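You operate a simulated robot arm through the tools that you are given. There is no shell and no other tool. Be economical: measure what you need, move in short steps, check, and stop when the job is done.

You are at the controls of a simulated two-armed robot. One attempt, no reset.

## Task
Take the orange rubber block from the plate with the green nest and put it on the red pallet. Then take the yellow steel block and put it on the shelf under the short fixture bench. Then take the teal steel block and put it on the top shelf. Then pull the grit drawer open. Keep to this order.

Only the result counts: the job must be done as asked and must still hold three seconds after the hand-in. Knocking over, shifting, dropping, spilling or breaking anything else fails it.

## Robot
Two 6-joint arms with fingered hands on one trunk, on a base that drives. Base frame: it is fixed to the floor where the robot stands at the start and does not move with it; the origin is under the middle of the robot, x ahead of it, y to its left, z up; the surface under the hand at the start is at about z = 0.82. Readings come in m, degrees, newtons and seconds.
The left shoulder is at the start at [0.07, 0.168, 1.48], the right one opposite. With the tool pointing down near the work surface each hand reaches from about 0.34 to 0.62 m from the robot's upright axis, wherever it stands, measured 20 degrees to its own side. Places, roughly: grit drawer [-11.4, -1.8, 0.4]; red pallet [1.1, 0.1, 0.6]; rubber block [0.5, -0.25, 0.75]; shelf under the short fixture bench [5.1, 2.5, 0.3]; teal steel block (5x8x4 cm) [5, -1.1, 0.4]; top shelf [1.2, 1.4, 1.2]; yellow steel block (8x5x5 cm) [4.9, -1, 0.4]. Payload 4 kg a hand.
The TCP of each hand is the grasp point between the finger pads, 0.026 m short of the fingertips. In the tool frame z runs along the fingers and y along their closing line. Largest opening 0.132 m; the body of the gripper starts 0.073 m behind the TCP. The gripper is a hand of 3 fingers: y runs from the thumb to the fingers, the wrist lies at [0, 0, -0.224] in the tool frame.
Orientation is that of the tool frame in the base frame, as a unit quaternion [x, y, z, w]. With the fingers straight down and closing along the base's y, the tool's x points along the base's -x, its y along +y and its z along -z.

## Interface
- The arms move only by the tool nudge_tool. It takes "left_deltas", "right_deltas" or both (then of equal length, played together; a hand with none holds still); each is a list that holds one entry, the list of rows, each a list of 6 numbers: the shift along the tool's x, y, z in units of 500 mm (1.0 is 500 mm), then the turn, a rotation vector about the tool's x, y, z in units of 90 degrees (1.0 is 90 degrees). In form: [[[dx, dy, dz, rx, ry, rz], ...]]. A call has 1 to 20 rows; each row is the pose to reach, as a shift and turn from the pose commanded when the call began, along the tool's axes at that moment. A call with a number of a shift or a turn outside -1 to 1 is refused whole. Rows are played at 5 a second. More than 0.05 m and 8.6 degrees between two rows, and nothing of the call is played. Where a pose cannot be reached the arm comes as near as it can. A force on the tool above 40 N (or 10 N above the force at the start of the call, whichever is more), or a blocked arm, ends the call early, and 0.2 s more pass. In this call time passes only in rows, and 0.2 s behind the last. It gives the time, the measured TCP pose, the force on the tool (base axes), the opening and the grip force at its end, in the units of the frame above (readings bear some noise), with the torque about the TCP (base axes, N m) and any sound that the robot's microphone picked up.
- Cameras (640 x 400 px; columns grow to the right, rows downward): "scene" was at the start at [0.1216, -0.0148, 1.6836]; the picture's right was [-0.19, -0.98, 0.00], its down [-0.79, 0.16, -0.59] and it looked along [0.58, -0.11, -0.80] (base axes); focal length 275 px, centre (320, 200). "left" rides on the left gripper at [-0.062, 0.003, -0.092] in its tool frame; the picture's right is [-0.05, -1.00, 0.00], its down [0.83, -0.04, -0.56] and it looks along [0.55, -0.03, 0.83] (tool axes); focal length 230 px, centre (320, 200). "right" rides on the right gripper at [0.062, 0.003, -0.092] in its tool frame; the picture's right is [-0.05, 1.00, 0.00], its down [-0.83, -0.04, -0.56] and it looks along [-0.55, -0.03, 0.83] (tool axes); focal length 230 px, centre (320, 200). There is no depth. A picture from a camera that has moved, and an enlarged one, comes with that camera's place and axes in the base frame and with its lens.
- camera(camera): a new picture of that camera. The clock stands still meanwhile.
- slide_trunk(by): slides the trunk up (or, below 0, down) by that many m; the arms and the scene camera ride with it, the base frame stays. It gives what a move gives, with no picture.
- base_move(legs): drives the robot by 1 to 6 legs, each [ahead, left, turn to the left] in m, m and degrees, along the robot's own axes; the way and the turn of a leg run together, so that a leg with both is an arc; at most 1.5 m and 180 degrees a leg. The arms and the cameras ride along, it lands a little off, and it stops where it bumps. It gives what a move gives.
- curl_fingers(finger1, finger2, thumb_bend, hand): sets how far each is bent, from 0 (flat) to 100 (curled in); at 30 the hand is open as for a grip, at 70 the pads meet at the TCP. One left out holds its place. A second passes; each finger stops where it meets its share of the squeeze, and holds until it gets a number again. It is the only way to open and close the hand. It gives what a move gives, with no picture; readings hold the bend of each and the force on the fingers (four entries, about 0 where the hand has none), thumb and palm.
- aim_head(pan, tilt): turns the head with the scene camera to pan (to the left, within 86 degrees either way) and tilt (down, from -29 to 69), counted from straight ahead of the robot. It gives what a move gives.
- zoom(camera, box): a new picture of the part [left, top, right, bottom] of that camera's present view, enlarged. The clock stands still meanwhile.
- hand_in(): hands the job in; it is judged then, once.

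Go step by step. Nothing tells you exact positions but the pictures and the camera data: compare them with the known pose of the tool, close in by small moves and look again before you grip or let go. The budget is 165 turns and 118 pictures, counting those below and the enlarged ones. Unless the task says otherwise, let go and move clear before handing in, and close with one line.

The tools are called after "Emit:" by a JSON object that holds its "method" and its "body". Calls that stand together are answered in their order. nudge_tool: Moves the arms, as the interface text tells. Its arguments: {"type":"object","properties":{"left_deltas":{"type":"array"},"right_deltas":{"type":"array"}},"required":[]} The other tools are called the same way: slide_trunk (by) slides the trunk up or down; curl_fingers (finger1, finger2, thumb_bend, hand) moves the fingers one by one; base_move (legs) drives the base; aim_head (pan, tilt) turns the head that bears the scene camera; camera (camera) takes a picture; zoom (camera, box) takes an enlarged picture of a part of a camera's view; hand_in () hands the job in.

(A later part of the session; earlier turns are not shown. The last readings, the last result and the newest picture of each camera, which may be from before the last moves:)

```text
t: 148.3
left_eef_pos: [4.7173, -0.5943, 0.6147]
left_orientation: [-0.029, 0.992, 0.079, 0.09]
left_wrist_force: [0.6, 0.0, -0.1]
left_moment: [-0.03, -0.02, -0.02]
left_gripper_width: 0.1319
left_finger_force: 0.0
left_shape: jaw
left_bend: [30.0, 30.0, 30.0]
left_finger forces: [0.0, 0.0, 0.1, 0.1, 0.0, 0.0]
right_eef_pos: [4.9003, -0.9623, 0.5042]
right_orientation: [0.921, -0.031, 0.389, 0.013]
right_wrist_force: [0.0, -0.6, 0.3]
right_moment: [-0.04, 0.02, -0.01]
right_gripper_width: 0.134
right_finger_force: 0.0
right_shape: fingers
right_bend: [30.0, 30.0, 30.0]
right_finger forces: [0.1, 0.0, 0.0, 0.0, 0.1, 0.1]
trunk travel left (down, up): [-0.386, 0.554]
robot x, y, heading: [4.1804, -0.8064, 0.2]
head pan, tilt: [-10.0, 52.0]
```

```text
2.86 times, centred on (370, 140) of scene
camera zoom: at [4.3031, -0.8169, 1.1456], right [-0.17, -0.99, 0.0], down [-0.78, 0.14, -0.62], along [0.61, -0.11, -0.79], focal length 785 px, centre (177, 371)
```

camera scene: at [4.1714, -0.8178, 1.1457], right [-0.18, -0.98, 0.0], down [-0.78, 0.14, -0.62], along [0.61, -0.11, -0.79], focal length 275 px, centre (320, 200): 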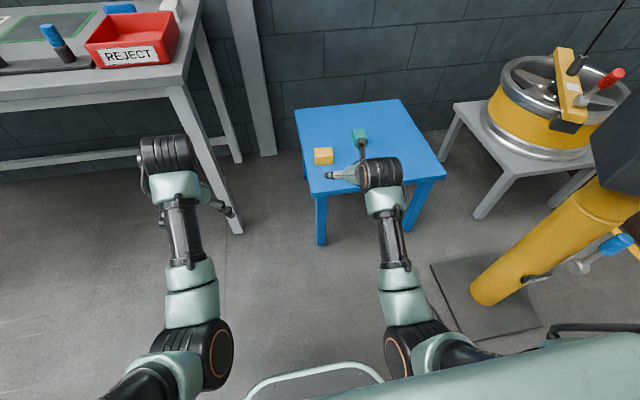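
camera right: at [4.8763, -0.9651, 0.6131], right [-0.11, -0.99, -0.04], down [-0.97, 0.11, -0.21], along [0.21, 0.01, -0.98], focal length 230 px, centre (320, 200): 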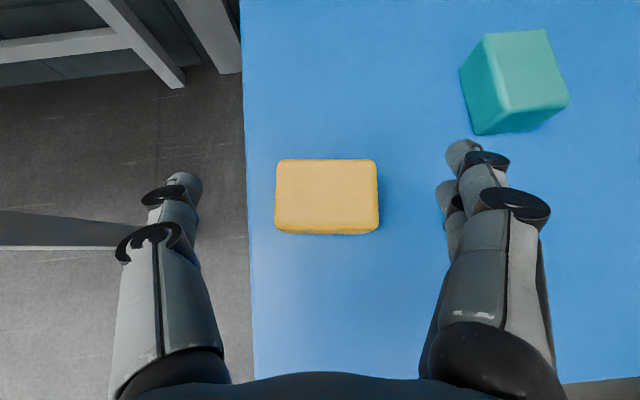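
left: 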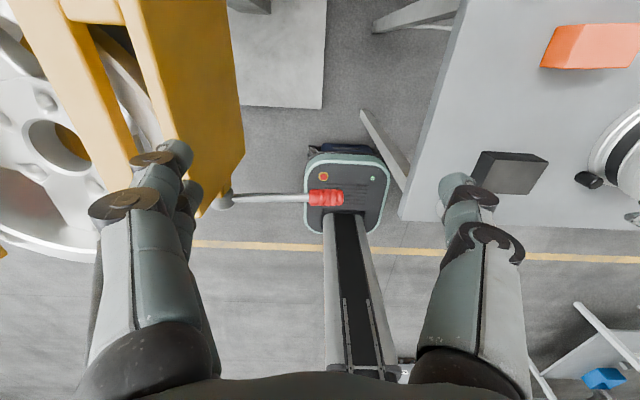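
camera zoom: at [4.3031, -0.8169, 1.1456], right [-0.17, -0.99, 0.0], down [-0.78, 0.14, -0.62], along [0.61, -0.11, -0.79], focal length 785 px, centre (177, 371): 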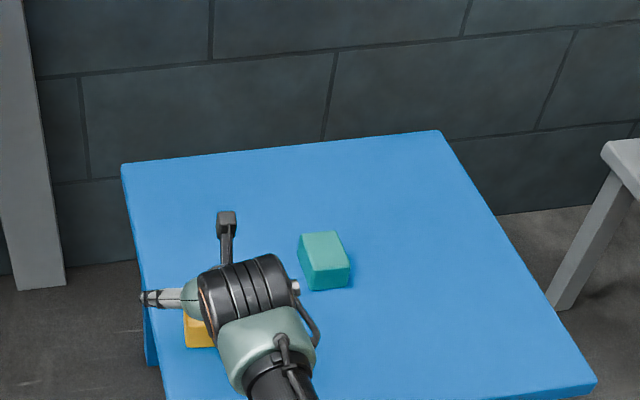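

Well aligned. I descend to z≈0.42 around the block in small steps.

Emit:
{"method": "nudge_tool", "body": {"right_deltas": [[[-0.02, 0.003, 0.028, 0, 0, 0], [-0.039, 0.005, 0.056, 0, 0, 0], [-0.059, 0.008, 0.084, 0, 0, 0], [-0.078, 0.01, 0.112, 0, 0, 0], [-0.088, 0.012, 0.126, 0, 0, 0], [-0.098, 0.012, 0.14, 0, 0, 0]]]}}

Emit:
{"method": "camera", "body": {"camera": "right"}}

```text
t: 149.7
left_eef_pos: [4.7165, -0.5928, 0.6146]
left_orientation: [-0.029, 0.992, 0.078, 0.092]
left_wrist_force: [-0.2, 0.2, 0.0]
left_moment: [-0.01, -0.01, 0.0]
left_gripper_width: 0.1321
left_finger_force: 0.0
left_shape: jaw
left_bend: [30.0, 30.0, 30.0]
left_finger forces: [0.0, 0.0, 0.0, 0.1, 0.0, 0.0]
right_eef_pos: [4.9279, -0.9673, 0.443]
right_orientation: [0.913, -0.026, 0.406, 0.012]
right_wrist_force: [-0.5, 1.6, 15.1]
right_moment: [-1.37, 0.09, -0.06]
right_gripper_width: 0.1339
right_finger_force: 7.7
right_shape: fingers
right_bend: [30.0, 21.0, 30.0]
right_finger forces: [0.0, 14.8, 0.1, 0.0, 0.1, 0.1]
trunk travel left (down, up): [-0.386, 0.554]
robot x, y, heading: [4.1817, -0.8052, 0.3]
head pan, tilt: [-10.0, 52.0]
stopped in row 6 (right hand): the force on the tool passed its limit at 42 N (the readings are from after the stop); the commanded pose is now the measured one
```

```text
67 pictures are left
camera right: at [4.8992, -0.9692, 0.5516], right [-0.09, -0.99, -0.04], down [-0.96, 0.1, -0.24], along [0.25, 0.01, -0.97], focal length 230 px, centre (320, 200)
```

right: 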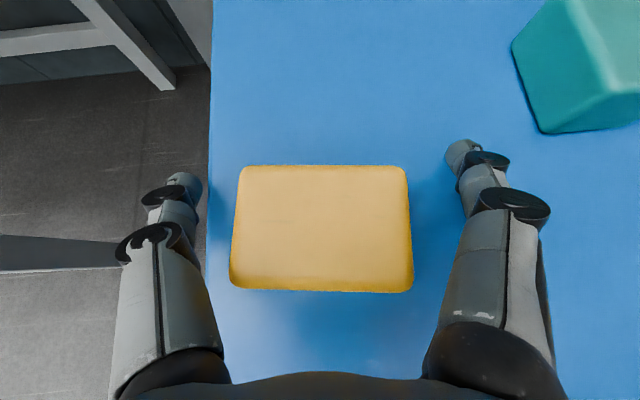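

Finger 2 touched the stool at z≈0.44 (stool top ≈0.40). I back off 2 cm and up a little so that the fingertips straddle the block's middle.

Emit:
{"method": "nudge_tool", "body": {"right_deltas": [[[-0.005, 0, -0.025, 0, -0.015, 0], [-0.017, 0, -0.044, 0, -0.03, 0]]]}}

Emit:
{"method": "camera", "body": {"camera": "right"}}

```text
t: 150.2
left_eef_pos: [4.7166, -0.5928, 0.6157]
left_orientation: [-0.029, 0.992, 0.079, 0.091]
left_wrist_force: [-0.2, 0.0, -0.2]
left_moment: [-0.02, 0.0, -0.03]
left_gripper_width: 0.1319
left_finger_force: 0.1
left_shape: jaw
left_bend: [30.0, 30.0, 30.0]
left_finger forces: [0.1, 0.1, 0.0, 0.0, 0.0, 0.0]
right_eef_pos: [4.9016, -0.9667, 0.4448]
right_orientation: [0.925, -0.027, 0.378, 0.012]
right_wrist_force: [2.9, -0.8, 9.0]
right_moment: [-0.85, -0.02, 0.18]
right_gripper_width: 0.134
right_finger_force: 4.6
right_shape: fingers
right_bend: [30.0, 24.0, 30.0]
right_finger forces: [0.1, 9.8, 0.0, 0.1, 0.1, 0.0]
trunk travel left (down, up): [-0.386, 0.554]
robot x, y, heading: [4.1781, -0.8021, 0.4]
head pan, tilt: [-10.0, 52.0]
```

```text
66 pictures are left
camera right: at [4.8801, -0.9697, 0.5556], right [-0.1, -0.99, -0.03], down [-0.98, 0.1, -0.19], along [0.19, 0.02, -0.98], focal length 230 px, centre (320, 200)
```

right: 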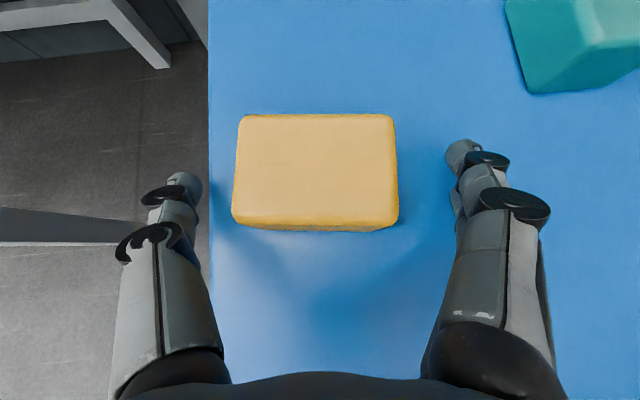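

Emit:
{"method": "nudge_tool", "body": {"right_deltas": [[[0.022, 0, -0.006, 0, 0, 0]]]}}

Emit:
{"method": "curl_fingers", "body": {"hand": "right", "finger1": 45, "finger2": 45, "thumb_bend": 45}}

Emit:
{"method": "camera", "body": {"camera": "right"}}

```text
t: 150.7
left_eef_pos: [4.7166, -0.5925, 0.614]
left_orientation: [-0.03, 0.992, 0.079, 0.091]
left_wrist_force: [0.5, 0.9, -0.4]
left_moment: [0.0, -0.01, 0.0]
left_gripper_width: 0.1319
left_finger_force: 0.0
left_shape: jaw
left_bend: [30.0, 30.0, 30.0]
left_finger forces: [0.0, 0.0, 0.0, 0.1, 0.0, 0.1]
right_eef_pos: [4.9058, -0.9668, 0.452]
right_orientation: [0.926, -0.029, 0.375, 0.012]
right_wrist_force: [0.1, 1.3, 0.1]
right_moment: [0.01, -0.02, 0.03]
right_gripper_width: 0.1341
right_finger_force: 0.2
right_shape: fingers
right_bend: [30.0, 30.0, 30.0]
right_finger forces: [0.0, 0.1, 0.0, 0.0, 0.0, 0.0]
trunk travel left (down, up): [-0.386, 0.554]
robot x, y, heading: [4.1786, -0.803, 0.2]
head pan, tilt: [-10.0, 52.0]
```

```text
t: 151.7
left_eef_pos: [4.7165, -0.5928, 0.6138]
left_orientation: [-0.03, 0.992, 0.079, 0.091]
left_wrist_force: [0.2, 0.1, -1.5]
left_moment: [0.01, 0.0, 0.01]
left_gripper_width: 0.132
left_finger_force: 0.2
left_shape: jaw
left_bend: [30.0, 30.0, 30.0]
left_finger forces: [0.0, 0.0, 0.0, 0.0, 0.0, 0.0]
right_eef_pos: [4.9088, -0.9667, 0.4545]
right_orientation: [0.925, -0.028, 0.379, 0.011]
right_wrist_force: [-0.4, -0.2, 0.1]
right_moment: [-0.01, 0.0, 0.0]
right_gripper_width: 0.0854
right_finger_force: 0.2
right_shape: fingers
right_bend: [45.0, 45.0, 45.0]
right_finger forces: [0.0, 0.3, 0.0, 0.1, 0.0, 0.0]
trunk travel left (down, up): [-0.386, 0.554]
robot x, y, heading: [4.1797, -0.8004, 0.2]
head pan, tilt: [-10.0, 52.0]
```

```text
65 pictures are left
camera right: at [4.8868, -0.9697, 0.5642], right [-0.1, -0.99, -0.04], down [-0.98, 0.1, -0.19], along [0.19, 0.02, -0.98], focal length 230 px, centre (320, 200)
```

right: 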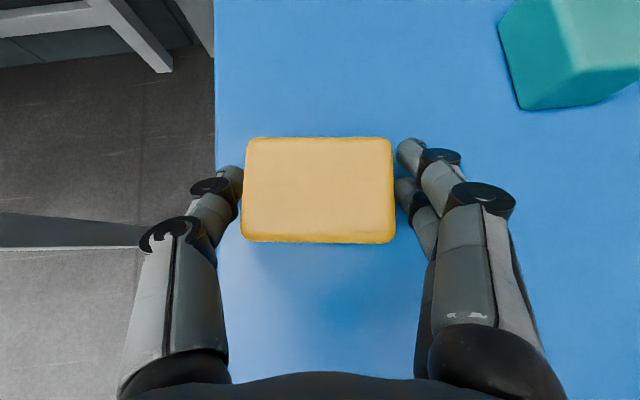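

Emit:
{"method": "curl_fingers", "body": {"hand": "right", "finger1": 75, "finger2": 75, "thumb_bend": 75}}

Emit:
{"method": "nudge_tool", "body": {"right_deltas": [[[0.02, 0, -0.02, 0, 0, 0], [0.042, 0, -0.042, 0, 0, 0]]]}}

Emit:
{"method": "camera", "body": {"camera": "right"}}

```text
t: 152.7
left_eef_pos: [4.7151, -0.5927, 0.6154]
left_orientation: [-0.029, 0.992, 0.078, 0.091]
left_wrist_force: [0.1, -0.2, -0.3]
left_moment: [0.02, 0.0, 0.02]
left_gripper_width: 0.132
left_finger_force: 0.0
left_shape: jaw
left_bend: [30.0, 30.0, 30.0]
left_finger forces: [0.1, 0.0, 0.1, 0.1, 0.1, 0.0]
right_eef_pos: [4.909, -0.9678, 0.4544]
right_orientation: [0.925, -0.029, 0.378, 0.013]
right_wrist_force: [0.0, 1.2, 1.4]
right_moment: [-0.12, -0.03, 0.04]
right_gripper_width: 0.0681
right_finger_force: 18.7
right_shape: fingers
right_bend: [49.0, 49.0, 57.0]
right_finger forces: [8.8, 10.2, 0.0, 0.0, 18.4, 0.1]
trunk travel left (down, up): [-0.386, 0.554]
robot x, y, heading: [4.1837, -0.8024, 0.3]
head pan, tilt: [-10.0, 52.0]
```

```text
t: 153.2
left_eef_pos: [4.7161, -0.5943, 0.6147]
left_orientation: [-0.029, 0.992, 0.079, 0.09]
left_wrist_force: [-0.3, 0.6, -0.4]
left_moment: [-0.01, 0.01, 0.0]
left_gripper_width: 0.1318
left_finger_force: 0.1
left_shape: jaw
left_bend: [30.0, 30.0, 30.0]
left_finger forces: [0.1, 0.1, 0.0, 0.0, 0.1, 0.1]
right_eef_pos: [4.9077, -0.967, 0.4829]
right_orientation: [0.925, -0.028, 0.378, 0.012]
right_wrist_force: [0.3, 0.0, -2.1]
right_moment: [0.06, -0.01, -0.02]
right_gripper_width: 0.0677
right_finger_force: 17.9
right_shape: fingers
right_bend: [48.0, 49.0, 58.0]
right_finger forces: [9.0, 8.7, 0.0, 0.1, 17.7, 0.1]
trunk travel left (down, up): [-0.386, 0.554]
robot x, y, heading: [4.1772, -0.8033, 0.2]
head pan, tilt: [-10.0, 52.0]
```

```text
64 pictures are left
camera right: at [4.8864, -0.9694, 0.5934], right [-0.1, -0.99, -0.04], down [-0.98, 0.1, -0.18], along [0.19, 0.02, -0.98], focal length 230 px, centre (320, 200)
```

right: 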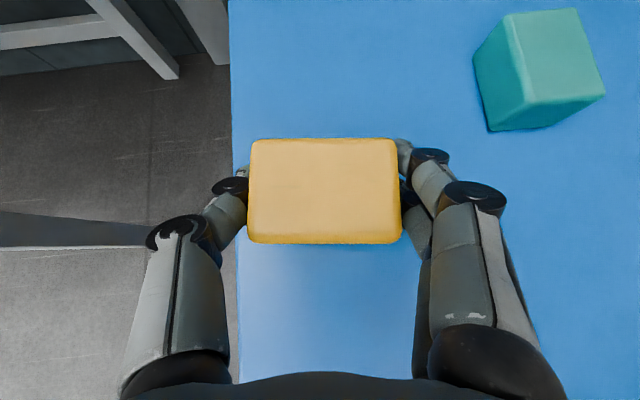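

The block holds and is light. I lift more, back away and strafe left to the shelf bench at y≈2.5.

Emit:
{"method": "nudge_tool", "body": {"right_deltas": [[[0.05, 0, -0.05, 0, 0, 0], [0.1, 0, -0.1, 0, 0, 0], [0.15, 0, -0.15, 0, 0, 0]]]}}

Emit:
{"method": "base_move", "body": {"legs": [[-0.2, 0, 0], [0, 1.1, 0], [0, 1.1, 0]]}}

Emit:
{"method": "aim_head", "body": {"pan": 35, "tilt": 30}}

Emit:
{"method": "camera", "body": {"camera": "scene"}}

```text
t: 154.1
left_eef_pos: [4.7162, -0.5929, 0.6131]
left_orientation: [-0.029, 0.992, 0.079, 0.091]
left_wrist_force: [-0.3, 0.5, -0.6]
left_moment: [0.0, -0.03, -0.02]
left_gripper_width: 0.1317
left_finger_force: 0.1
left_shape: jaw
left_bend: [30.0, 30.0, 30.0]
left_finger forces: [0.0, 0.0, 0.0, 0.0, 0.0, 0.0]
right_eef_pos: [4.9082, -0.9668, 0.5896]
right_orientation: [0.925, -0.028, 0.378, 0.012]
right_wrist_force: [-0.9, 0.1, -2.2]
right_moment: [0.01, -0.04, -0.01]
right_gripper_width: 0.0677
right_finger_force: 17.9
right_shape: fingers
right_bend: [48.0, 49.0, 58.0]
right_finger forces: [9.0, 8.6, 0.0, 0.1, 17.6, 0.1]
trunk travel left (down, up): [-0.386, 0.554]
robot x, y, heading: [4.1805, -0.8013, 0.2]
head pan, tilt: [-10.0, 52.0]
```

```text
t: 166.0
left_eef_pos: [4.5754, 1.5609, 0.6145]
left_orientation: [-0.006, 0.993, 0.076, 0.092]
left_wrist_force: [0.3, 0.3, -0.1]
left_moment: [-0.01, 0.01, 0.02]
left_gripper_width: 0.1315
left_finger_force: 0.1
left_shape: jaw
left_bend: [30.0, 30.0, 30.0]
left_finger forces: [0.1, 0.1, 0.1, 0.0, 0.0, 0.0]
right_eef_pos: [4.7495, 1.1779, 0.5897]
right_orientation: [0.924, -0.05, 0.378, 0.022]
right_wrist_force: [-0.5, -0.2, -1.8]
right_moment: [0.0, -0.01, 0.0]
right_gripper_width: 0.0677
right_finger_force: 17.8
right_shape: fingers
right_bend: [48.0, 49.0, 58.0]
right_finger forces: [8.9, 8.6, 0.1, 0.0, 17.7, 0.1]
trunk travel left (down, up): [-0.386, 0.554]
robot x, y, heading: [4.0265, 1.3782, -2.4]
head pan, tilt: [-10.0, 52.0]
```

```text
t: 167.1
left_eef_pos: [4.5761, 1.5605, 0.6142]
left_orientation: [-0.006, 0.993, 0.076, 0.092]
left_wrist_force: [0.0, 0.0, 0.1]
left_moment: [0.0, 0.01, 0.04]
left_gripper_width: 0.1317
left_finger_force: 0.1
left_shape: jaw
left_bend: [30.0, 30.0, 30.0]
left_finger forces: [0.0, 0.0, 0.0, 0.1, 0.1, 0.1]
right_eef_pos: [4.7494, 1.1782, 0.5907]
right_orientation: [0.925, -0.05, 0.377, 0.02]
right_wrist_force: [0.6, -0.4, -2.2]
right_moment: [-0.01, 0.01, -0.04]
right_gripper_width: 0.0676
right_finger_force: 17.7
right_shape: fingers
right_bend: [48.0, 49.0, 58.0]
right_finger forces: [9.0, 8.7, 0.1, 0.0, 17.6, 0.0]
trunk travel left (down, up): [-0.386, 0.554]
robot x, y, heading: [4.0308, 1.378, -2.5]
head pan, tilt: [35.0, 30.0]
```

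```text
63 pictures are left
camera scene: at [4.1551, 1.4215, 1.1777], right [0.54, -0.84, 0.0], down [-0.42, -0.27, -0.87], along [0.73, 0.46, -0.5], focal length 275 px, centre (320, 200)
```

scene: 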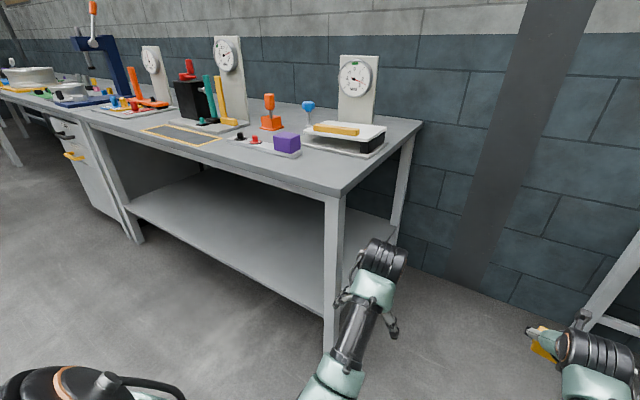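

I see the bench: front at x≈4.79, spanning y 1.75–3.35, shelf at about z 0.22, top at 0.80. I back off a little to clear its leg and strafe until the right hand is at y≈2.4.

Emit:
{"method": "base_move", "body": {"legs": [[-0.14, 0, 2.5], [0, 1.2, 0]]}}

Emit:
{"method": "aim_head", "body": {"pan": -12, "tilt": 40}}

Emit:
{"method": "camera", "body": {"camera": "scene"}}

Emit:
{"method": "camera", "body": {"camera": "right"}}

```text
t: 174.2
left_eef_pos: [4.4294, 2.7971, 0.6145]
left_orientation: [-0.025, 0.993, 0.078, 0.091]
left_wrist_force: [-0.4, -0.6, -0.3]
left_moment: [0.0, -0.01, 0.0]
left_gripper_width: 0.1315
left_finger_force: 0.0
left_shape: jaw
left_bend: [30.0, 30.0, 30.0]
left_finger forces: [0.1, 0.0, 0.0, 0.0, 0.0, 0.0]
right_eef_pos: [4.6182, 2.4216, 0.5895]
right_orientation: [0.925, -0.033, 0.378, 0.014]
right_wrist_force: [-0.1, -0.6, -2.2]
right_moment: [-0.01, -0.01, -0.02]
right_gripper_width: 0.068
right_finger_force: 17.4
right_shape: fingers
right_bend: [48.0, 49.0, 58.0]
right_finger forces: [8.9, 8.7, 0.0, 0.0, 17.6, 0.0]
trunk travel left (down, up): [-0.386, 0.554]
robot x, y, heading: [3.8914, 2.5881, -0.1]
head pan, tilt: [35.0, 30.0]
```

```text
t: 175.4
left_eef_pos: [4.43, 2.7972, 0.6147]
left_orientation: [-0.025, 0.993, 0.078, 0.09]
left_wrist_force: [-0.8, -0.9, 0.2]
left_moment: [0.0, -0.02, 0.01]
left_gripper_width: 0.1317
left_finger_force: 0.0
left_shape: jaw
left_bend: [30.0, 30.0, 30.0]
left_finger forces: [0.1, 0.0, 0.0, 0.0, 0.0, 0.0]
right_eef_pos: [4.6176, 2.4209, 0.5892]
right_orientation: [0.926, -0.033, 0.377, 0.015]
right_wrist_force: [-0.5, 0.4, -3.1]
right_moment: [0.03, 0.0, 0.02]
right_gripper_width: 0.0678
right_finger_force: 17.5
right_shape: fingers
right_bend: [48.0, 49.0, 58.0]
right_finger forces: [8.9, 8.7, 0.0, 0.0, 17.6, 0.1]
trunk travel left (down, up): [-0.386, 0.554]
robot x, y, heading: [3.8906, 2.5917, -0.3]
head pan, tilt: [-12.0, 40.0]
```

```text
62 pictures are left
camera scene: at [4.0232, 2.5725, 1.1624], right [-0.21, -0.98, 0.0], down [-0.63, 0.14, -0.77], along [0.75, -0.16, -0.64], focal length 275 px, centre (320, 200)
```

scene: 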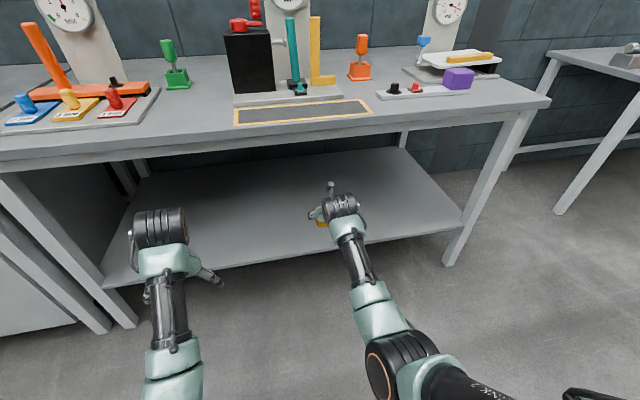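

```text
61 pictures are left
camera right: at [4.5968, 2.4192, 0.7], right [-0.11, -0.99, -0.04], down [-0.98, 0.11, -0.19], along [0.19, 0.01, -0.98], focal length 230 px, centre (320, 200)
```

right: 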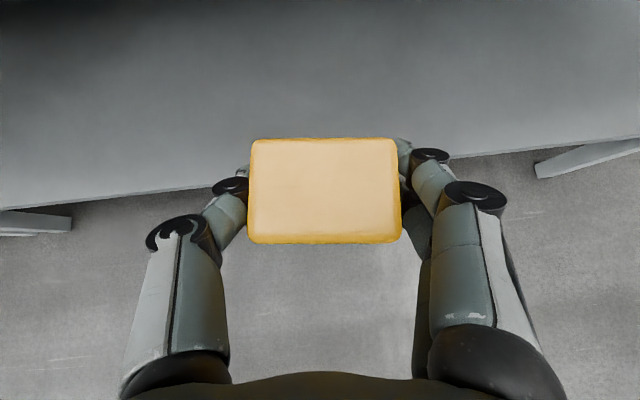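

Shelf front edge works out at x≈4.74, shelf top z≈0.29. I lower the trunk 0.17 m and drive ahead so the hand enters between shelf and bench top.

Emit:
{"method": "slide_trunk", "body": {"by": -0.17}}

Emit:
{"method": "base_move", "body": {"legs": [[0.18, 0, 0]]}}

Emit:
{"method": "camera", "body": {"camera": "right"}}

Emit:
{"method": "camera", "body": {"camera": "scene"}}

```text
t: 177.3
left_eef_pos: [4.4285, 2.7973, 0.444]
left_orientation: [-0.025, 0.993, 0.078, 0.091]
left_wrist_force: [0.2, -0.6, 0.4]
left_moment: [0.01, 0.02, 0.02]
left_gripper_width: 0.1319
left_finger_force: 0.0
left_shape: jaw
left_bend: [30.0, 30.0, 30.0]
left_finger forces: [0.0, 0.1, 0.1, 0.0, 0.1, 0.1]
right_eef_pos: [4.6185, 2.4221, 0.4198]
right_orientation: [0.925, -0.033, 0.378, 0.014]
right_wrist_force: [0.3, -0.4, -2.0]
right_moment: [0.02, 0.03, 0.01]
right_gripper_width: 0.0679
right_finger_force: 17.9
right_shape: fingers
right_bend: [48.0, 49.0, 58.0]
right_finger forces: [8.8, 8.7, 0.0, 0.1, 17.7, 0.0]
trunk travel left (down, up): [-0.216, 0.724]
robot x, y, heading: [3.8904, 2.5922, -0.5]
head pan, tilt: [-12.0, 40.0]
```

```text
t: 178.8
left_eef_pos: [4.6088, 2.7944, 0.4434]
left_orientation: [-0.025, 0.992, 0.078, 0.092]
left_wrist_force: [0.3, -0.2, -0.1]
left_moment: [0.0, 0.05, -0.02]
left_gripper_width: 0.132
left_finger_force: 0.1
left_shape: jaw
left_bend: [30.0, 30.0, 30.0]
left_finger forces: [0.1, 0.1, 0.1, 0.0, 0.0, 0.1]
right_eef_pos: [4.7971, 2.4197, 0.4188]
right_orientation: [0.925, -0.034, 0.378, 0.015]
right_wrist_force: [0.1, -0.6, -2.7]
right_moment: [0.03, 0.02, 0.03]
right_gripper_width: 0.0681
right_finger_force: 16.9
right_shape: fingers
right_bend: [48.0, 49.0, 58.0]
right_finger forces: [8.9, 8.7, 0.1, 0.0, 17.6, 0.1]
trunk travel left (down, up): [-0.216, 0.724]
robot x, y, heading: [4.0657, 2.5876, -0.3]
head pan, tilt: [-12.0, 40.0]
```

```text
60 pictures are left
camera right: at [4.7755, 2.4171, 0.5295], right [-0.11, -0.99, -0.04], down [-0.98, 0.11, -0.18], along [0.19, 0.01, -0.98], focal length 230 px, centre (320, 200)
```

right: 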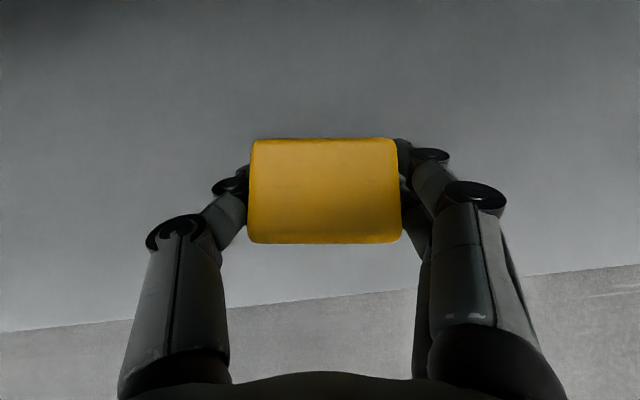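

```text
59 pictures are left
camera scene: at [4.2024, 2.5711, 0.9923], right [-0.21, -0.98, 0.0], down [-0.63, 0.14, -0.77], along [0.75, -0.16, -0.64], focal length 275 px, centre (320, 200)
```

scene: 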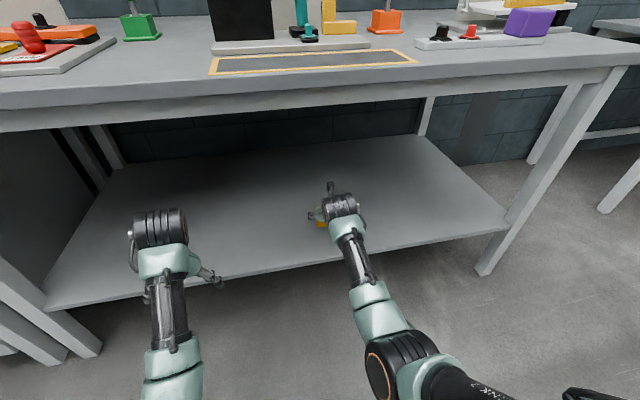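

Hand is over the shelf. I move 6 cm inward, then lower slowly until contact.

Emit:
{"method": "nudge_tool", "body": {"right_deltas": [[[0.043, 0, 0.043, 0, 0, 0], [0.085, 0, 0.085, 0, 0, 0], [0.057, 0, 0.113, 0, 0, 0], [0.035, 0, 0.135, 0, 0, 0], [0.021, 0, 0.149, 0, 0, 0], [0.011, 0, 0.159, 0, 0, 0], [0.004, 0, 0.166, 0, 0, 0], [-0.003, 0, 0.173, 0, 0, 0], [-0.01, 0, 0.18, 0, 0, 0], [-0.017, 0, 0.187, 0, 0, 0], [-0.024, 0, 0.194, 0, 0, 0]]]}}

Emit:
{"method": "camera", "body": {"camera": "right"}}

```text
t: 181.2
left_eef_pos: [4.6093, 2.7958, 0.4444]
left_orientation: [-0.024, 0.992, 0.078, 0.092]
left_wrist_force: [0.7, 0.5, -0.4]
left_moment: [-0.02, 0.01, 0.01]
left_gripper_width: 0.1319
left_finger_force: 0.1
left_shape: jaw
left_bend: [30.0, 30.0, 30.0]
left_finger forces: [0.0, 0.0, 0.0, 0.1, 0.0, 0.1]
right_eef_pos: [4.8568, 2.4149, 0.3423]
right_orientation: [0.925, -0.034, 0.378, 0.015]
right_wrist_force: [1.0, 0.6, -2.7]
right_moment: [0.01, 0.0, 0.02]
right_gripper_width: 0.0674
right_finger_force: 17.4
right_shape: fingers
right_bend: [48.0, 49.0, 58.0]
right_finger forces: [9.0, 8.7, 0.0, 0.0, 17.5, 0.0]
trunk travel left (down, up): [-0.216, 0.724]
robot x, y, heading: [4.0688, 2.5935, -0.2]
head pan, tilt: [-12.0, 40.0]
```

```text
58 pictures are left
camera right: at [4.8347, 2.4129, 0.4526], right [-0.11, -0.99, -0.04], down [-0.98, 0.11, -0.18], along [0.19, 0.01, -0.98], focal length 230 px, centre (320, 200)
```

right: 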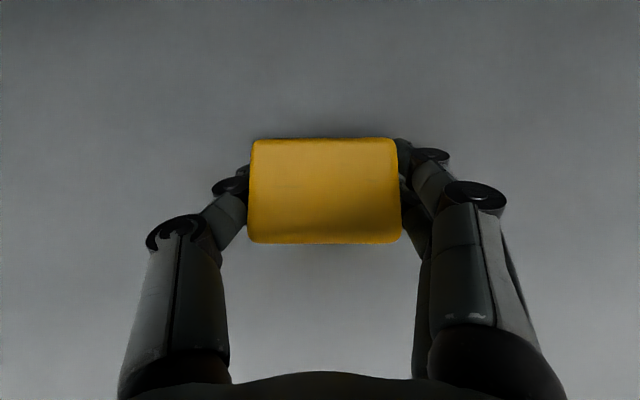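

Not touching yet (z 0.342). I continue down in finer steps.

Emit:
{"method": "nudge_tool", "body": {"right_deltas": [[[-0.006, 0, 0.006, 0, 0, 0], [-0.012, 0, 0.012, 0, 0, 0], [-0.018, 0, 0.018, 0, 0, 0], [-0.024, 0, 0.024, 0, 0, 0], [-0.03, 0, 0.03, 0, 0, 0], [-0.036, 0, 0.036, 0, 0, 0], [-0.042, 0, 0.042, 0, 0, 0], [-0.048, 0, 0.048, 0, 0, 0]]]}}

Emit:
{"method": "camera", "body": {"camera": "right"}}

```text
t: 182.7
left_eef_pos: [4.6089, 2.796, 0.4453]
left_orientation: [-0.024, 0.992, 0.078, 0.091]
left_wrist_force: [-0.6, 0.3, -0.2]
left_moment: [-0.01, -0.03, -0.01]
left_gripper_width: 0.1319
left_finger_force: 0.0
left_shape: jaw
left_bend: [30.0, 30.0, 30.0]
left_finger forces: [0.1, 0.1, 0.0, 0.0, 0.1, 0.0]
right_eef_pos: [4.866, 2.4148, 0.3335]
right_orientation: [0.918, -0.03, 0.395, 0.014]
right_wrist_force: [4.3, -0.2, 12.0]
right_moment: [-0.67, -0.21, 0.19]
right_gripper_width: 0.0677
right_finger_force: 22.4
right_shape: fingers
right_bend: [48.0, 51.0, 58.0]
right_finger forces: [8.9, 19.8, 0.0, 0.0, 16.6, 0.0]
trunk travel left (down, up): [-0.216, 0.724]
robot x, y, heading: [4.0708, 2.5896, -0.4]
head pan, tilt: [-12.0, 40.0]
stopped in row 7 (right hand): the force on the tool passed its limit at 42 N (the readings are from after the stop); the commanded pose is now the measured one
```

```text
57 pictures are left
camera right: at [4.8406, 2.4133, 0.4429], right [-0.1, -0.99, -0.03], down [-0.97, 0.11, -0.22], along [0.22, 0.01, -0.97], focal length 230 px, centre (320, 200)
```

right: 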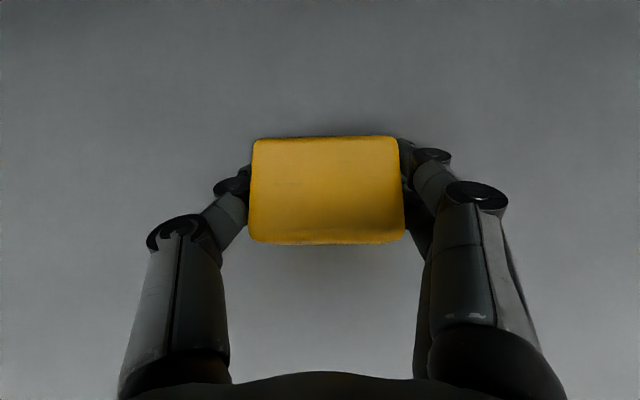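

Contact with the shelf. I relieve the pressure and restore the pitch, then open.

Emit:
{"method": "nudge_tool", "body": {"right_deltas": [[[0.005, 0, -0.005, 0, -0.02, 0]]]}}

Emit:
{"method": "curl_fingers", "body": {"hand": "right", "finger1": 40, "finger2": 40, "thumb_bend": 40}}

Emit:
{"method": "camera", "body": {"camera": "right"}}

```text
t: 183.1
left_eef_pos: [4.6065, 2.7949, 0.4447]
left_orientation: [-0.024, 0.992, 0.078, 0.092]
left_wrist_force: [-0.4, -0.1, 1.0]
left_moment: [-0.01, 0.02, -0.02]
left_gripper_width: 0.1317
left_finger_force: 0.0
left_shape: jaw
left_bend: [30.0, 30.0, 30.0]
left_finger forces: [0.1, 0.1, 0.0, 0.2, 0.1, 0.1]
right_eef_pos: [4.8624, 2.4147, 0.3337]
right_orientation: [0.926, -0.031, 0.375, 0.014]
right_wrist_force: [4.2, -1.6, 13.9]
right_moment: [-0.72, -0.24, 0.17]
right_gripper_width: 0.0678
right_finger_force: 22.4
right_shape: fingers
right_bend: [48.0, 50.0, 58.0]
right_finger forces: [8.9, 19.2, 0.1, 0.0, 16.5, 0.0]
trunk travel left (down, up): [-0.216, 0.724]
robot x, y, heading: [4.0706, 2.5874, -0.4]
head pan, tilt: [-12.0, 40.0]
```

```text
t: 184.1
left_eef_pos: [4.6073, 2.7965, 0.4466]
left_orientation: [-0.024, 0.992, 0.078, 0.093]
left_wrist_force: [-0.6, 0.5, 0.3]
left_moment: [0.01, 0.01, 0.01]
left_gripper_width: 0.1318
left_finger_force: 0.1
left_shape: jaw
left_bend: [30.0, 30.0, 30.0]
left_finger forces: [0.0, 0.1, 0.0, 0.1, 0.0, 0.0]
right_eef_pos: [4.8621, 2.4155, 0.3352]
right_orientation: [0.927, -0.032, 0.375, 0.013]
right_wrist_force: [1.7, 5.4, 16.9]
right_moment: [-0.73, -0.18, 0.13]
right_gripper_width: 0.1009
right_finger_force: 8.4
right_shape: fingers
right_bend: [40.0, 47.0, 40.0]
right_finger forces: [0.1, 17.1, 0.1, 0.1, 0.0, 0.0]
trunk travel left (down, up): [-0.216, 0.724]
robot x, y, heading: [4.0717, 2.5881, -0.4]
head pan, tilt: [-12.0, 40.0]
```

```text
56 pictures are left
camera right: at [4.8415, 2.4137, 0.444], right [-0.11, -0.99, -0.03], down [-0.98, 0.11, -0.18], along [0.18, 0.01, -0.98], focal length 230 px, centre (320, 200)
```

right: 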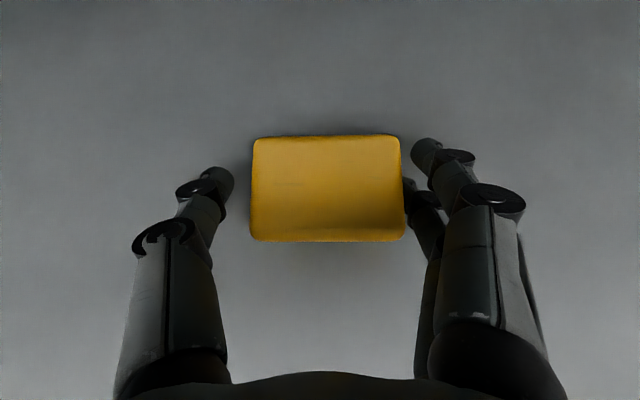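

Released; finger 2 is just jammed against the shelf. I lift 1 cm, open fully, and retreat.

Emit:
{"method": "nudge_tool", "body": {"right_deltas": [[[0.009, 0, -0.009, 0, 0, 0], [0.02, 0, -0.02, 0, 0, 0]]]}}

Emit:
{"method": "curl_fingers", "body": {"hand": "right", "finger1": 30, "finger2": 30, "thumb_bend": 30}}

Emit:
{"method": "camera", "body": {"camera": "right"}}

```text
t: 184.7
left_eef_pos: [4.6097, 2.7939, 0.4439]
left_orientation: [-0.024, 0.992, 0.078, 0.091]
left_wrist_force: [-0.7, 0.5, -0.6]
left_moment: [0.04, -0.04, -0.03]
left_gripper_width: 0.1317
left_finger_force: 0.0
left_shape: jaw
left_bend: [30.0, 30.0, 30.0]
left_finger forces: [0.0, 0.0, 0.0, 0.0, 0.0, 0.1]
right_eef_pos: [4.8616, 2.4131, 0.3416]
right_orientation: [0.928, -0.033, 0.371, 0.014]
right_wrist_force: [0.4, 0.2, -0.1]
right_moment: [0.03, 0.0, 0.02]
right_gripper_width: 0.101
right_finger_force: 0.1
right_shape: fingers
right_bend: [40.0, 40.0, 40.0]
right_finger forces: [0.0, 0.1, 0.0, 0.0, 0.0, 0.0]
trunk travel left (down, up): [-0.216, 0.724]
robot x, y, heading: [4.0711, 2.5908, -0.5]
head pan, tilt: [-12.0, 40.0]
```

```text
t: 185.7
left_eef_pos: [4.6094, 2.7954, 0.443]
left_orientation: [-0.025, 0.992, 0.078, 0.091]
left_wrist_force: [-0.7, 0.1, -0.5]
left_moment: [0.01, -0.02, 0.06]
left_gripper_width: 0.1323
left_finger_force: 0.0
left_shape: jaw
left_bend: [30.0, 30.0, 30.0]
left_finger forces: [0.1, 0.0, 0.1, 0.0, 0.1, 0.0]
right_eef_pos: [4.8624, 2.4153, 0.3443]
right_orientation: [0.927, -0.032, 0.373, 0.014]
right_wrist_force: [0.0, 0.1, 0.0]
right_moment: [-0.03, 0.0, 0.01]
right_gripper_width: 0.1339
right_finger_force: 0.2
right_shape: fingers
right_bend: [30.0, 30.0, 30.0]
right_finger forces: [0.1, 0.1, 0.0, 0.0, 0.0, 0.1]
trunk travel left (down, up): [-0.216, 0.724]
robot x, y, heading: [4.0668, 2.5912, -0.7]
head pan, tilt: [-12.0, 40.0]
```

```text
55 pictures are left
camera right: at [4.8427, 2.4125, 0.4539], right [-0.11, -0.99, -0.04], down [-0.98, 0.11, -0.18], along [0.18, 0.02, -0.98], focal length 230 px, centre (320, 200)
```

right: 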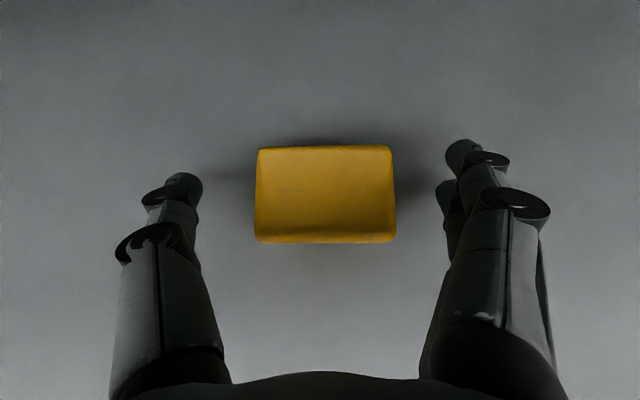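

Yellow block rests on the shelf. I withdraw and drive back toward the stool.

Emit:
{"method": "nudge_tool", "body": {"right_deltas": [[[0.01, 0, -0.07, 0, 0, 0], [0.01, 0, -0.14, 0, 0, 0], [0.01, 0, -0.21, 0, 0, 0]]]}}

Emit:
{"method": "base_move", "body": {"legs": [[-0.25, 0, 0]]}}

Emit:
{"method": "camera", "body": {"camera": "scene"}}

Emit:
{"method": "slide_trunk", "body": {"by": 0.17}}

Emit:
{"method": "base_move", "body": {"legs": [[0, -1.2, 0.6], [0, -1.2, 0], [0, -1.0, 0]]}}

Emit:
{"method": "camera", "body": {"camera": "scene"}}

```text
t: 186.4
left_eef_pos: [4.6079, 2.7957, 0.4451]
left_orientation: [-0.024, 0.993, 0.078, 0.09]
left_wrist_force: [0.8, 0.0, -0.6]
left_moment: [-0.01, 0.0, 0.0]
left_gripper_width: 0.1318
left_finger_force: 0.1
left_shape: jaw
left_bend: [30.0, 30.0, 30.0]
left_finger forces: [0.0, 0.1, 0.1, 0.1, 0.1, 0.1]
right_eef_pos: [4.7939, 2.4197, 0.4215]
right_orientation: [0.928, -0.032, 0.372, 0.014]
right_wrist_force: [0.0, 0.6, 0.7]
right_moment: [0.01, -0.01, 0.02]
right_gripper_width: 0.1338
right_finger_force: 0.1
right_shape: fingers
right_bend: [30.0, 30.0, 30.0]
right_finger forces: [0.0, 0.1, 0.0, 0.0, 0.0, 0.1]
trunk travel left (down, up): [-0.216, 0.724]
robot x, y, heading: [4.0692, 2.5947, -0.5]
head pan, tilt: [-12.0, 40.0]
```

```text
t: 188.3
left_eef_pos: [4.3632, 2.7949, 0.445]
left_orientation: [-0.021, 0.993, 0.078, 0.091]
left_wrist_force: [0.0, -0.1, -0.6]
left_moment: [0.02, 0.0, -0.02]
left_gripper_width: 0.1319
left_finger_force: 0.1
left_shape: jaw
left_bend: [30.0, 30.0, 30.0]
left_finger forces: [0.0, 0.1, 0.0, 0.1, 0.1, 0.1]
right_eef_pos: [4.5474, 2.4181, 0.4231]
right_orientation: [0.927, -0.035, 0.374, 0.015]
right_wrist_force: [1.1, 0.1, 0.6]
right_moment: [-0.02, 0.01, 0.0]
right_gripper_width: 0.1339
right_finger_force: 0.1
right_shape: fingers
right_bend: [30.0, 30.0, 30.0]
right_finger forces: [0.0, 0.0, 0.0, 0.0, 0.0, 0.1]
trunk travel left (down, up): [-0.216, 0.724]
robot x, y, heading: [3.8213, 2.5967, -0.9]
head pan, tilt: [-12.0, 40.0]
```

```text
54 pictures are left
camera scene: at [3.9551, 2.5729, 0.9925], right [-0.22, -0.98, 0.0], down [-0.63, 0.14, -0.77], along [0.75, -0.17, -0.64], focal length 275 px, centre (320, 200)
```

scene: 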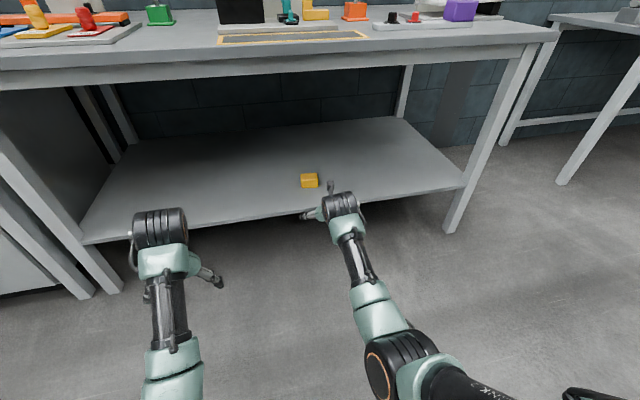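

```text
t: 190.2
left_eef_pos: [4.3637, 2.7949, 0.6133]
left_orientation: [-0.021, 0.993, 0.079, 0.091]
left_wrist_force: [-0.3, -0.1, -0.5]
left_moment: [0.0, -0.01, -0.01]
left_gripper_width: 0.1319
left_finger_force: 0.0
left_shape: jaw
left_bend: [30.0, 30.0, 30.0]
left_finger forces: [0.1, 0.0, 0.0, 0.0, 0.1, 0.0]
right_eef_pos: [4.5471, 2.4168, 0.592]
right_orientation: [0.927, -0.035, 0.373, 0.014]
right_wrist_force: [-0.5, -0.7, -0.1]
right_moment: [0.01, -0.06, 0.0]
right_gripper_width: 0.1337
right_finger_force: 0.0
right_shape: fingers
right_bend: [30.0, 30.0, 30.0]
right_finger forces: [0.0, 0.0, 0.0, 0.0, 0.0, 0.0]
trunk travel left (down, up): [-0.386, 0.554]
robot x, y, heading: [3.8221, 2.5947, -0.8]
head pan, tilt: [-12.0, 40.0]
```

```text
t: 206.8
left_eef_pos: [4.2594, -0.643, 0.6143]
left_orientation: [0.0, 0.993, 0.076, 0.093]
left_wrist_force: [0.1, -1.6, 0.2]
left_moment: [-0.01, 0.01, -0.02]
left_gripper_width: 0.1318
left_finger_force: 0.1
left_shape: jaw
left_bend: [30.0, 30.0, 30.0]
left_finger forces: [0.0, 0.0, 0.0, 0.0, 0.0, 0.0]
right_eef_pos: [4.424, -1.0294, 0.5931]
right_orientation: [0.926, -0.056, 0.373, 0.024]
right_wrist_force: [0.0, 0.2, 0.0]
right_moment: [-0.02, -0.02, -0.02]
right_gripper_width: 0.1341
right_finger_force: 0.1
right_shape: fingers
right_bend: [30.0, 30.0, 30.0]
right_finger forces: [0.0, 0.0, 0.0, 0.1, 0.1, 0.0]
trunk travel left (down, up): [-0.386, 0.554]
robot x, y, heading: [3.7093, -0.8216, -3.4]
head pan, tilt: [-12.0, 40.0]
```

```text
53 pictures are left
camera scene: at [3.8406, -0.8473, 1.1624], right [-0.26, -0.96, 0.0], down [-0.62, 0.17, -0.77], along [0.74, -0.2, -0.64], focal length 275 px, centre (320, 200)
```

scene: 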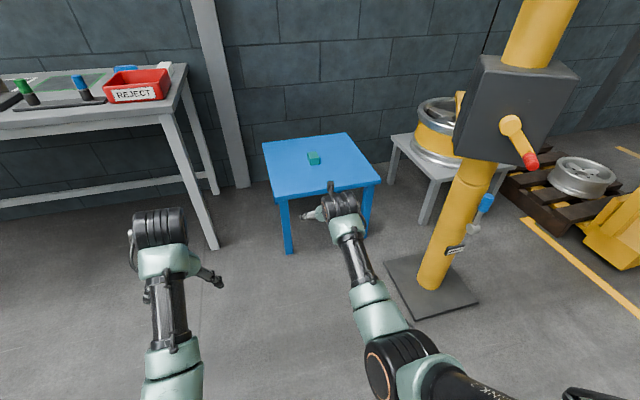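

Yellow sits well on its shelf. I straighten the heading and approach the stool for the teal block, keeping clear of the crane.

Emit:
{"method": "base_move", "body": {"legs": [[0, 0, 3.4], [0.46, -0.12, 0]]}}

Emit:
{"method": "camera", "body": {"camera": "right"}}

```text
t: 210.1
left_eef_pos: [4.7132, -0.7284, 0.6141]
left_orientation: [-0.028, 0.992, 0.079, 0.091]
left_wrist_force: [-0.5, 0.5, -0.5]
left_moment: [-0.01, 0.01, -0.01]
left_gripper_width: 0.1317
left_finger_force: 0.1
left_shape: jaw
left_bend: [30.0, 30.0, 30.0]
left_finger forces: [0.0, 0.1, 0.0, 0.0, 0.1, 0.0]
right_eef_pos: [4.9031, -1.1018, 0.5921]
right_orientation: [0.928, -0.027, 0.372, 0.012]
right_wrist_force: [0.8, 0.9, 0.4]
right_moment: [0.0, 0.0, -0.01]
right_gripper_width: 0.1338
right_finger_force: 0.0
right_shape: fingers
right_bend: [30.0, 30.0, 30.0]
right_finger forces: [0.0, 0.0, 0.0, 0.0, 0.0, 0.0]
trunk travel left (down, up): [-0.386, 0.554]
robot x, y, heading: [4.1736, -0.9412, 0.3]
head pan, tilt: [-12.0, 40.0]
```

```text
52 pictures are left
camera right: at [4.8827, -1.1045, 0.7024], right [-0.1, -0.99, -0.04], down [-0.98, 0.1, -0.17], along [0.18, 0.02, -0.98], focal length 230 px, centre (320, 200)
```

right: 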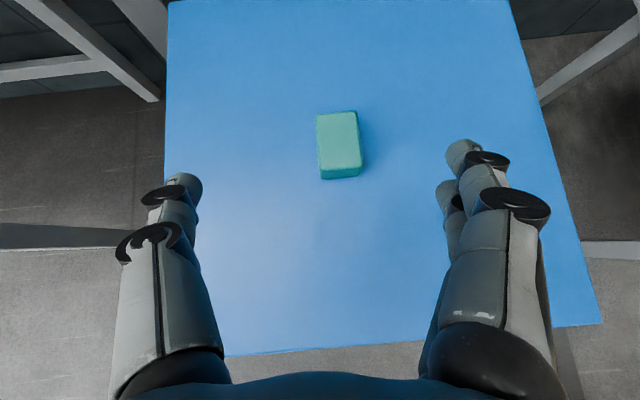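

The teal block lies along x at (5.00, -1.129), only 4 cm high. For a lower grip I drive 0.1 m closer and steepen the hand to ~15° from vertical.

Emit:
{"method": "base_move", "body": {"legs": [[0.1, 0, -0.3]]}}

Emit:
{"method": "nudge_tool", "body": {"right_deltas": [[[0, 0, 0, 0.009, -0.083, -0.009], [0, 0, 0, 0.018, -0.167, -0.018], [0, 0, 0, 0.027, -0.25, -0.027], [0, 0, 0, 0.035, -0.333, -0.035]]]}}

Emit:
{"method": "camera", "body": {"camera": "right"}}

```text
t: 211.2
left_eef_pos: [4.8155, -0.7321, 0.613]
left_orientation: [-0.026, 0.992, 0.078, 0.091]
left_wrist_force: [-0.7, 0.1, 0.1]
left_moment: [-0.01, 0.04, -0.01]
left_gripper_width: 0.132
left_finger_force: 0.0
left_shape: jaw
left_bend: [30.0, 30.0, 30.0]
left_finger forces: [0.0, 0.0, 0.1, 0.1, 0.0, 0.1]
right_eef_pos: [5.0034, -1.107, 0.5922]
right_orientation: [0.927, -0.031, 0.373, 0.013]
right_wrist_force: [0.0, 1.1, -0.1]
right_moment: [-0.01, 0.0, -0.04]
right_gripper_width: 0.1341
right_finger_force: 0.0
right_shape: fingers
right_bend: [30.0, 30.0, 30.0]
right_finger forces: [0.1, 0.1, 0.1, 0.0, 0.0, 0.1]
trunk travel left (down, up): [-0.386, 0.554]
robot x, y, heading: [4.2789, -0.9373, -0.3]
head pan, tilt: [-12.0, 40.0]
```

```text
t: 212.2
left_eef_pos: [4.8151, -0.7312, 0.6138]
left_orientation: [-0.027, 0.993, 0.078, 0.09]
left_wrist_force: [-0.6, -0.6, -0.2]
left_moment: [0.02, 0.01, 0.01]
left_gripper_width: 0.1318
left_finger_force: 0.1
left_shape: jaw
left_bend: [30.0, 30.0, 30.0]
left_finger forces: [0.0, 0.0, 0.0, 0.0, 0.1, 0.1]
right_eef_pos: [5.0028, -1.1059, 0.5932]
right_orientation: [0.993, 0.002, 0.121, -0.011]
right_wrist_force: [-0.4, -0.1, 0.0]
right_moment: [0.0, 0.0, -0.04]
right_gripper_width: 0.1344
right_finger_force: 0.1
right_shape: fingers
right_bend: [30.0, 30.0, 30.0]
right_finger forces: [0.0, 0.0, 0.1, 0.1, 0.0, 0.0]
trunk travel left (down, up): [-0.386, 0.554]
robot x, y, heading: [4.274, -0.9377, -0.5]
head pan, tilt: [-12.0, 40.0]
```

```text
51 pictures are left
camera right: at [5.0398, -1.1121, 0.6979], right [-0.04, -1.0, -0.03], down [-0.94, 0.03, 0.34], along [-0.34, 0.05, -0.94], focal length 230 px, centre (320, 200)
```

right: 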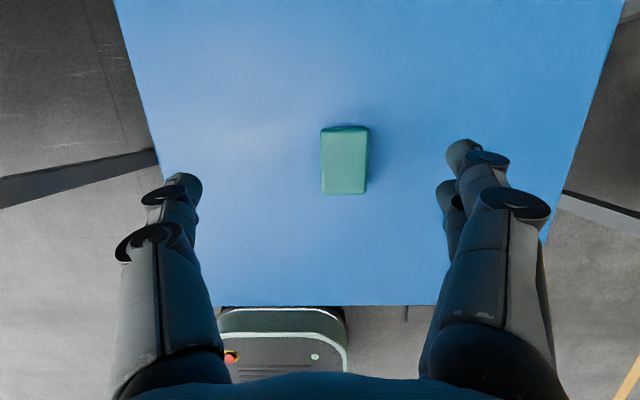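

Emit:
{"method": "nudge_tool", "body": {"right_deltas": [[[-0.03, 0.02, 0.05, 0, 0, 0], [-0.06, 0.044, 0.1, 0, 0, 0], [-0.075, 0.044, 0.16, 0, 0, 0], [-0.085, 0.044, 0.21, 0, 0, 0]]]}}

Emit:
{"method": "camera", "body": {"camera": "right"}}

```text
t: 213.2
left_eef_pos: [4.8171, -0.7308, 0.6151]
left_orientation: [-0.027, 0.992, 0.078, 0.091]
left_wrist_force: [-0.3, 0.5, 0.1]
left_moment: [-0.03, -0.02, -0.01]
left_gripper_width: 0.1318
left_finger_force: 0.0
left_shape: jaw
left_bend: [30.0, 30.0, 30.0]
left_finger forces: [0.0, 0.1, 0.1, 0.0, 0.0, 0.0]
right_eef_pos: [4.9865, -1.1263, 0.4782]
right_orientation: [0.992, 0.003, 0.122, -0.01]
right_wrist_force: [-0.4, -0.4, -1.0]
right_moment: [0.0, 0.0, 0.02]
right_gripper_width: 0.134
right_finger_force: 0.0
right_shape: fingers
right_bend: [30.0, 30.0, 30.0]
right_finger forces: [0.1, 0.0, 0.1, 0.1, 0.0, 0.0]
trunk travel left (down, up): [-0.386, 0.554]
robot x, y, heading: [4.2752, -0.9397, -0.1]
head pan, tilt: [-12.0, 40.0]
```

```text
50 pictures are left
camera right: at [5.0243, -1.1316, 0.5844], right [-0.04, -1.0, -0.03], down [-0.94, 0.03, 0.34], along [-0.34, 0.05, -0.94], focal length 230 px, centre (320, 200)
```

right: 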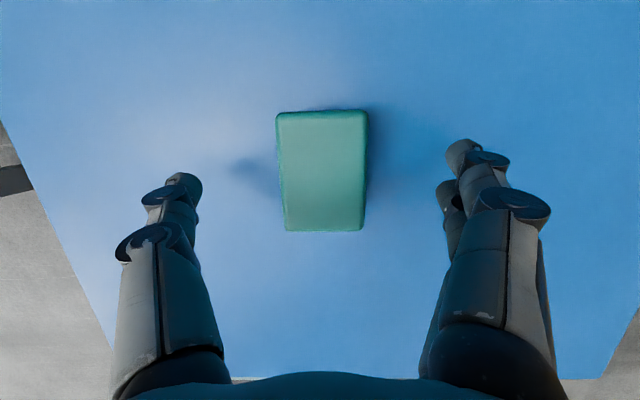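

Aligned. I descend the last 3.4 cm with the force guard.

Emit:
{"method": "nudge_tool", "body": {"right_deltas": [[[-0.005, 0, 0.02, 0, 0, 0], [-0.01, 0, 0.04, 0, 0, 0], [-0.013, 0, 0.052, 0, 0, 0], [-0.016, 0, 0.062, 0, 0, 0], [-0.017, 0, 0.069, 0, 0, 0]]]}}

```text
t: 214.4
left_eef_pos: [4.8161, -0.7309, 0.613]
left_orientation: [-0.026, 0.992, 0.079, 0.091]
left_wrist_force: [0.1, 0.5, 0.0]
left_moment: [-0.02, 0.03, 0.02]
left_gripper_width: 0.1321
left_finger_force: 0.1
left_shape: jaw
left_bend: [30.0, 30.0, 30.0]
left_finger forces: [0.1, 0.0, 0.1, 0.0, 0.0, 0.0]
right_eef_pos: [4.9755, -1.1274, 0.4508]
right_orientation: [0.993, 0.003, 0.121, -0.01]
right_wrist_force: [-0.2, 0.0, 0.1]
right_moment: [-0.01, -0.02, 0.02]
right_gripper_width: 0.1342
right_finger_force: 0.1
right_shape: fingers
right_bend: [30.0, 30.0, 30.0]
right_finger forces: [0.0, 0.1, 0.0, 0.0, 0.0, 0.1]
right hand out of reach, approached as far as the arm can: row 2, 3, 4, 5
trunk travel left (down, up): [-0.386, 0.554]
robot x, y, heading: [4.2767, -0.9383, -0.2]
head pan, tilt: [-12.0, 40.0]
```

Slightly out of reach, so I raise the hand 5 cm, forward 1.2 cm, and lower the trunk 5 cm for slack.

Emit:
{"method": "nudge_tool", "body": {"right_deltas": [[[0.024, 0, -0.045, 0, 0, 0], [0.046, 0, -0.09, 0, 0, 0]]]}}

Emit:
{"method": "slide_trunk", "body": {"by": -0.05}}

Emit:
{"method": "camera", "body": {"camera": "right"}}

```text
t: 215.1
left_eef_pos: [4.8147, -0.7324, 0.615]
left_orientation: [-0.026, 0.993, 0.078, 0.09]
left_wrist_force: [0.1, -0.4, 0.3]
left_moment: [0.03, -0.01, 0.01]
left_gripper_width: 0.1319
left_finger_force: 0.1
left_shape: jaw
left_bend: [30.0, 30.0, 30.0]
left_finger forces: [0.1, 0.0, 0.0, 0.1, 0.0, 0.0]
right_eef_pos: [4.9858, -1.1275, 0.4994]
right_orientation: [0.993, 0.003, 0.121, -0.011]
right_wrist_force: [0.0, 0.0, -0.2]
right_moment: [0.0, -0.03, -0.01]
right_gripper_width: 0.1338
right_finger_force: 0.1
right_shape: fingers
right_bend: [30.0, 30.0, 30.0]
right_finger forces: [0.0, 0.1, 0.0, 0.0, 0.0, 0.0]
trunk travel left (down, up): [-0.386, 0.554]
robot x, y, heading: [4.2791, -0.9402, -0.4]
head pan, tilt: [-12.0, 40.0]
```

```text
t: 216.0
left_eef_pos: [4.8159, -0.7308, 0.5647]
left_orientation: [-0.026, 0.992, 0.079, 0.091]
left_wrist_force: [0.0, 0.0, 1.3]
left_moment: [-0.04, 0.04, 0.02]
left_gripper_width: 0.1319
left_finger_force: 0.1
left_shape: jaw
left_bend: [30.0, 30.0, 30.0]
left_finger forces: [0.0, 0.1, 0.1, 0.0, 0.0, 0.1]
right_eef_pos: [4.9866, -1.1286, 0.4485]
right_orientation: [0.993, 0.002, 0.12, -0.011]
right_wrist_force: [0.3, -0.2, 0.0]
right_moment: [0.0, 0.04, 0.0]
right_gripper_width: 0.1339
right_finger_force: 0.0
right_shape: fingers
right_bend: [30.0, 30.0, 30.0]
right_finger forces: [0.0, 0.1, 0.0, 0.1, 0.0, 0.0]
trunk travel left (down, up): [-0.336, 0.604]
robot x, y, heading: [4.2776, -0.9409, -0.4]
head pan, tilt: [-12.0, 40.0]
```

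```text
49 pictures are left
camera right: at [5.024, -1.1331, 0.5548], right [-0.04, -1.0, -0.03], down [-0.94, 0.03, 0.34], along [-0.34, 0.05, -0.94], focal length 230 px, centre (320, 200)
```

right: 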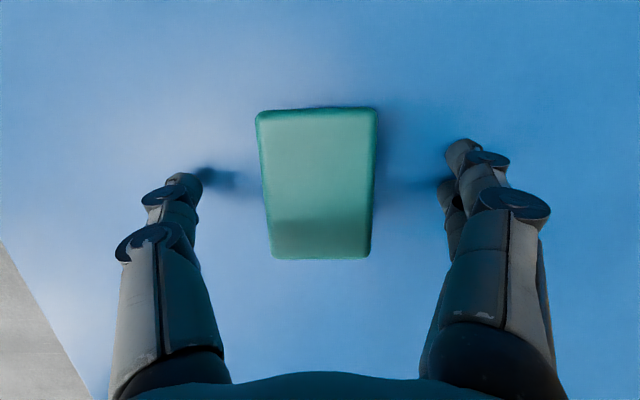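

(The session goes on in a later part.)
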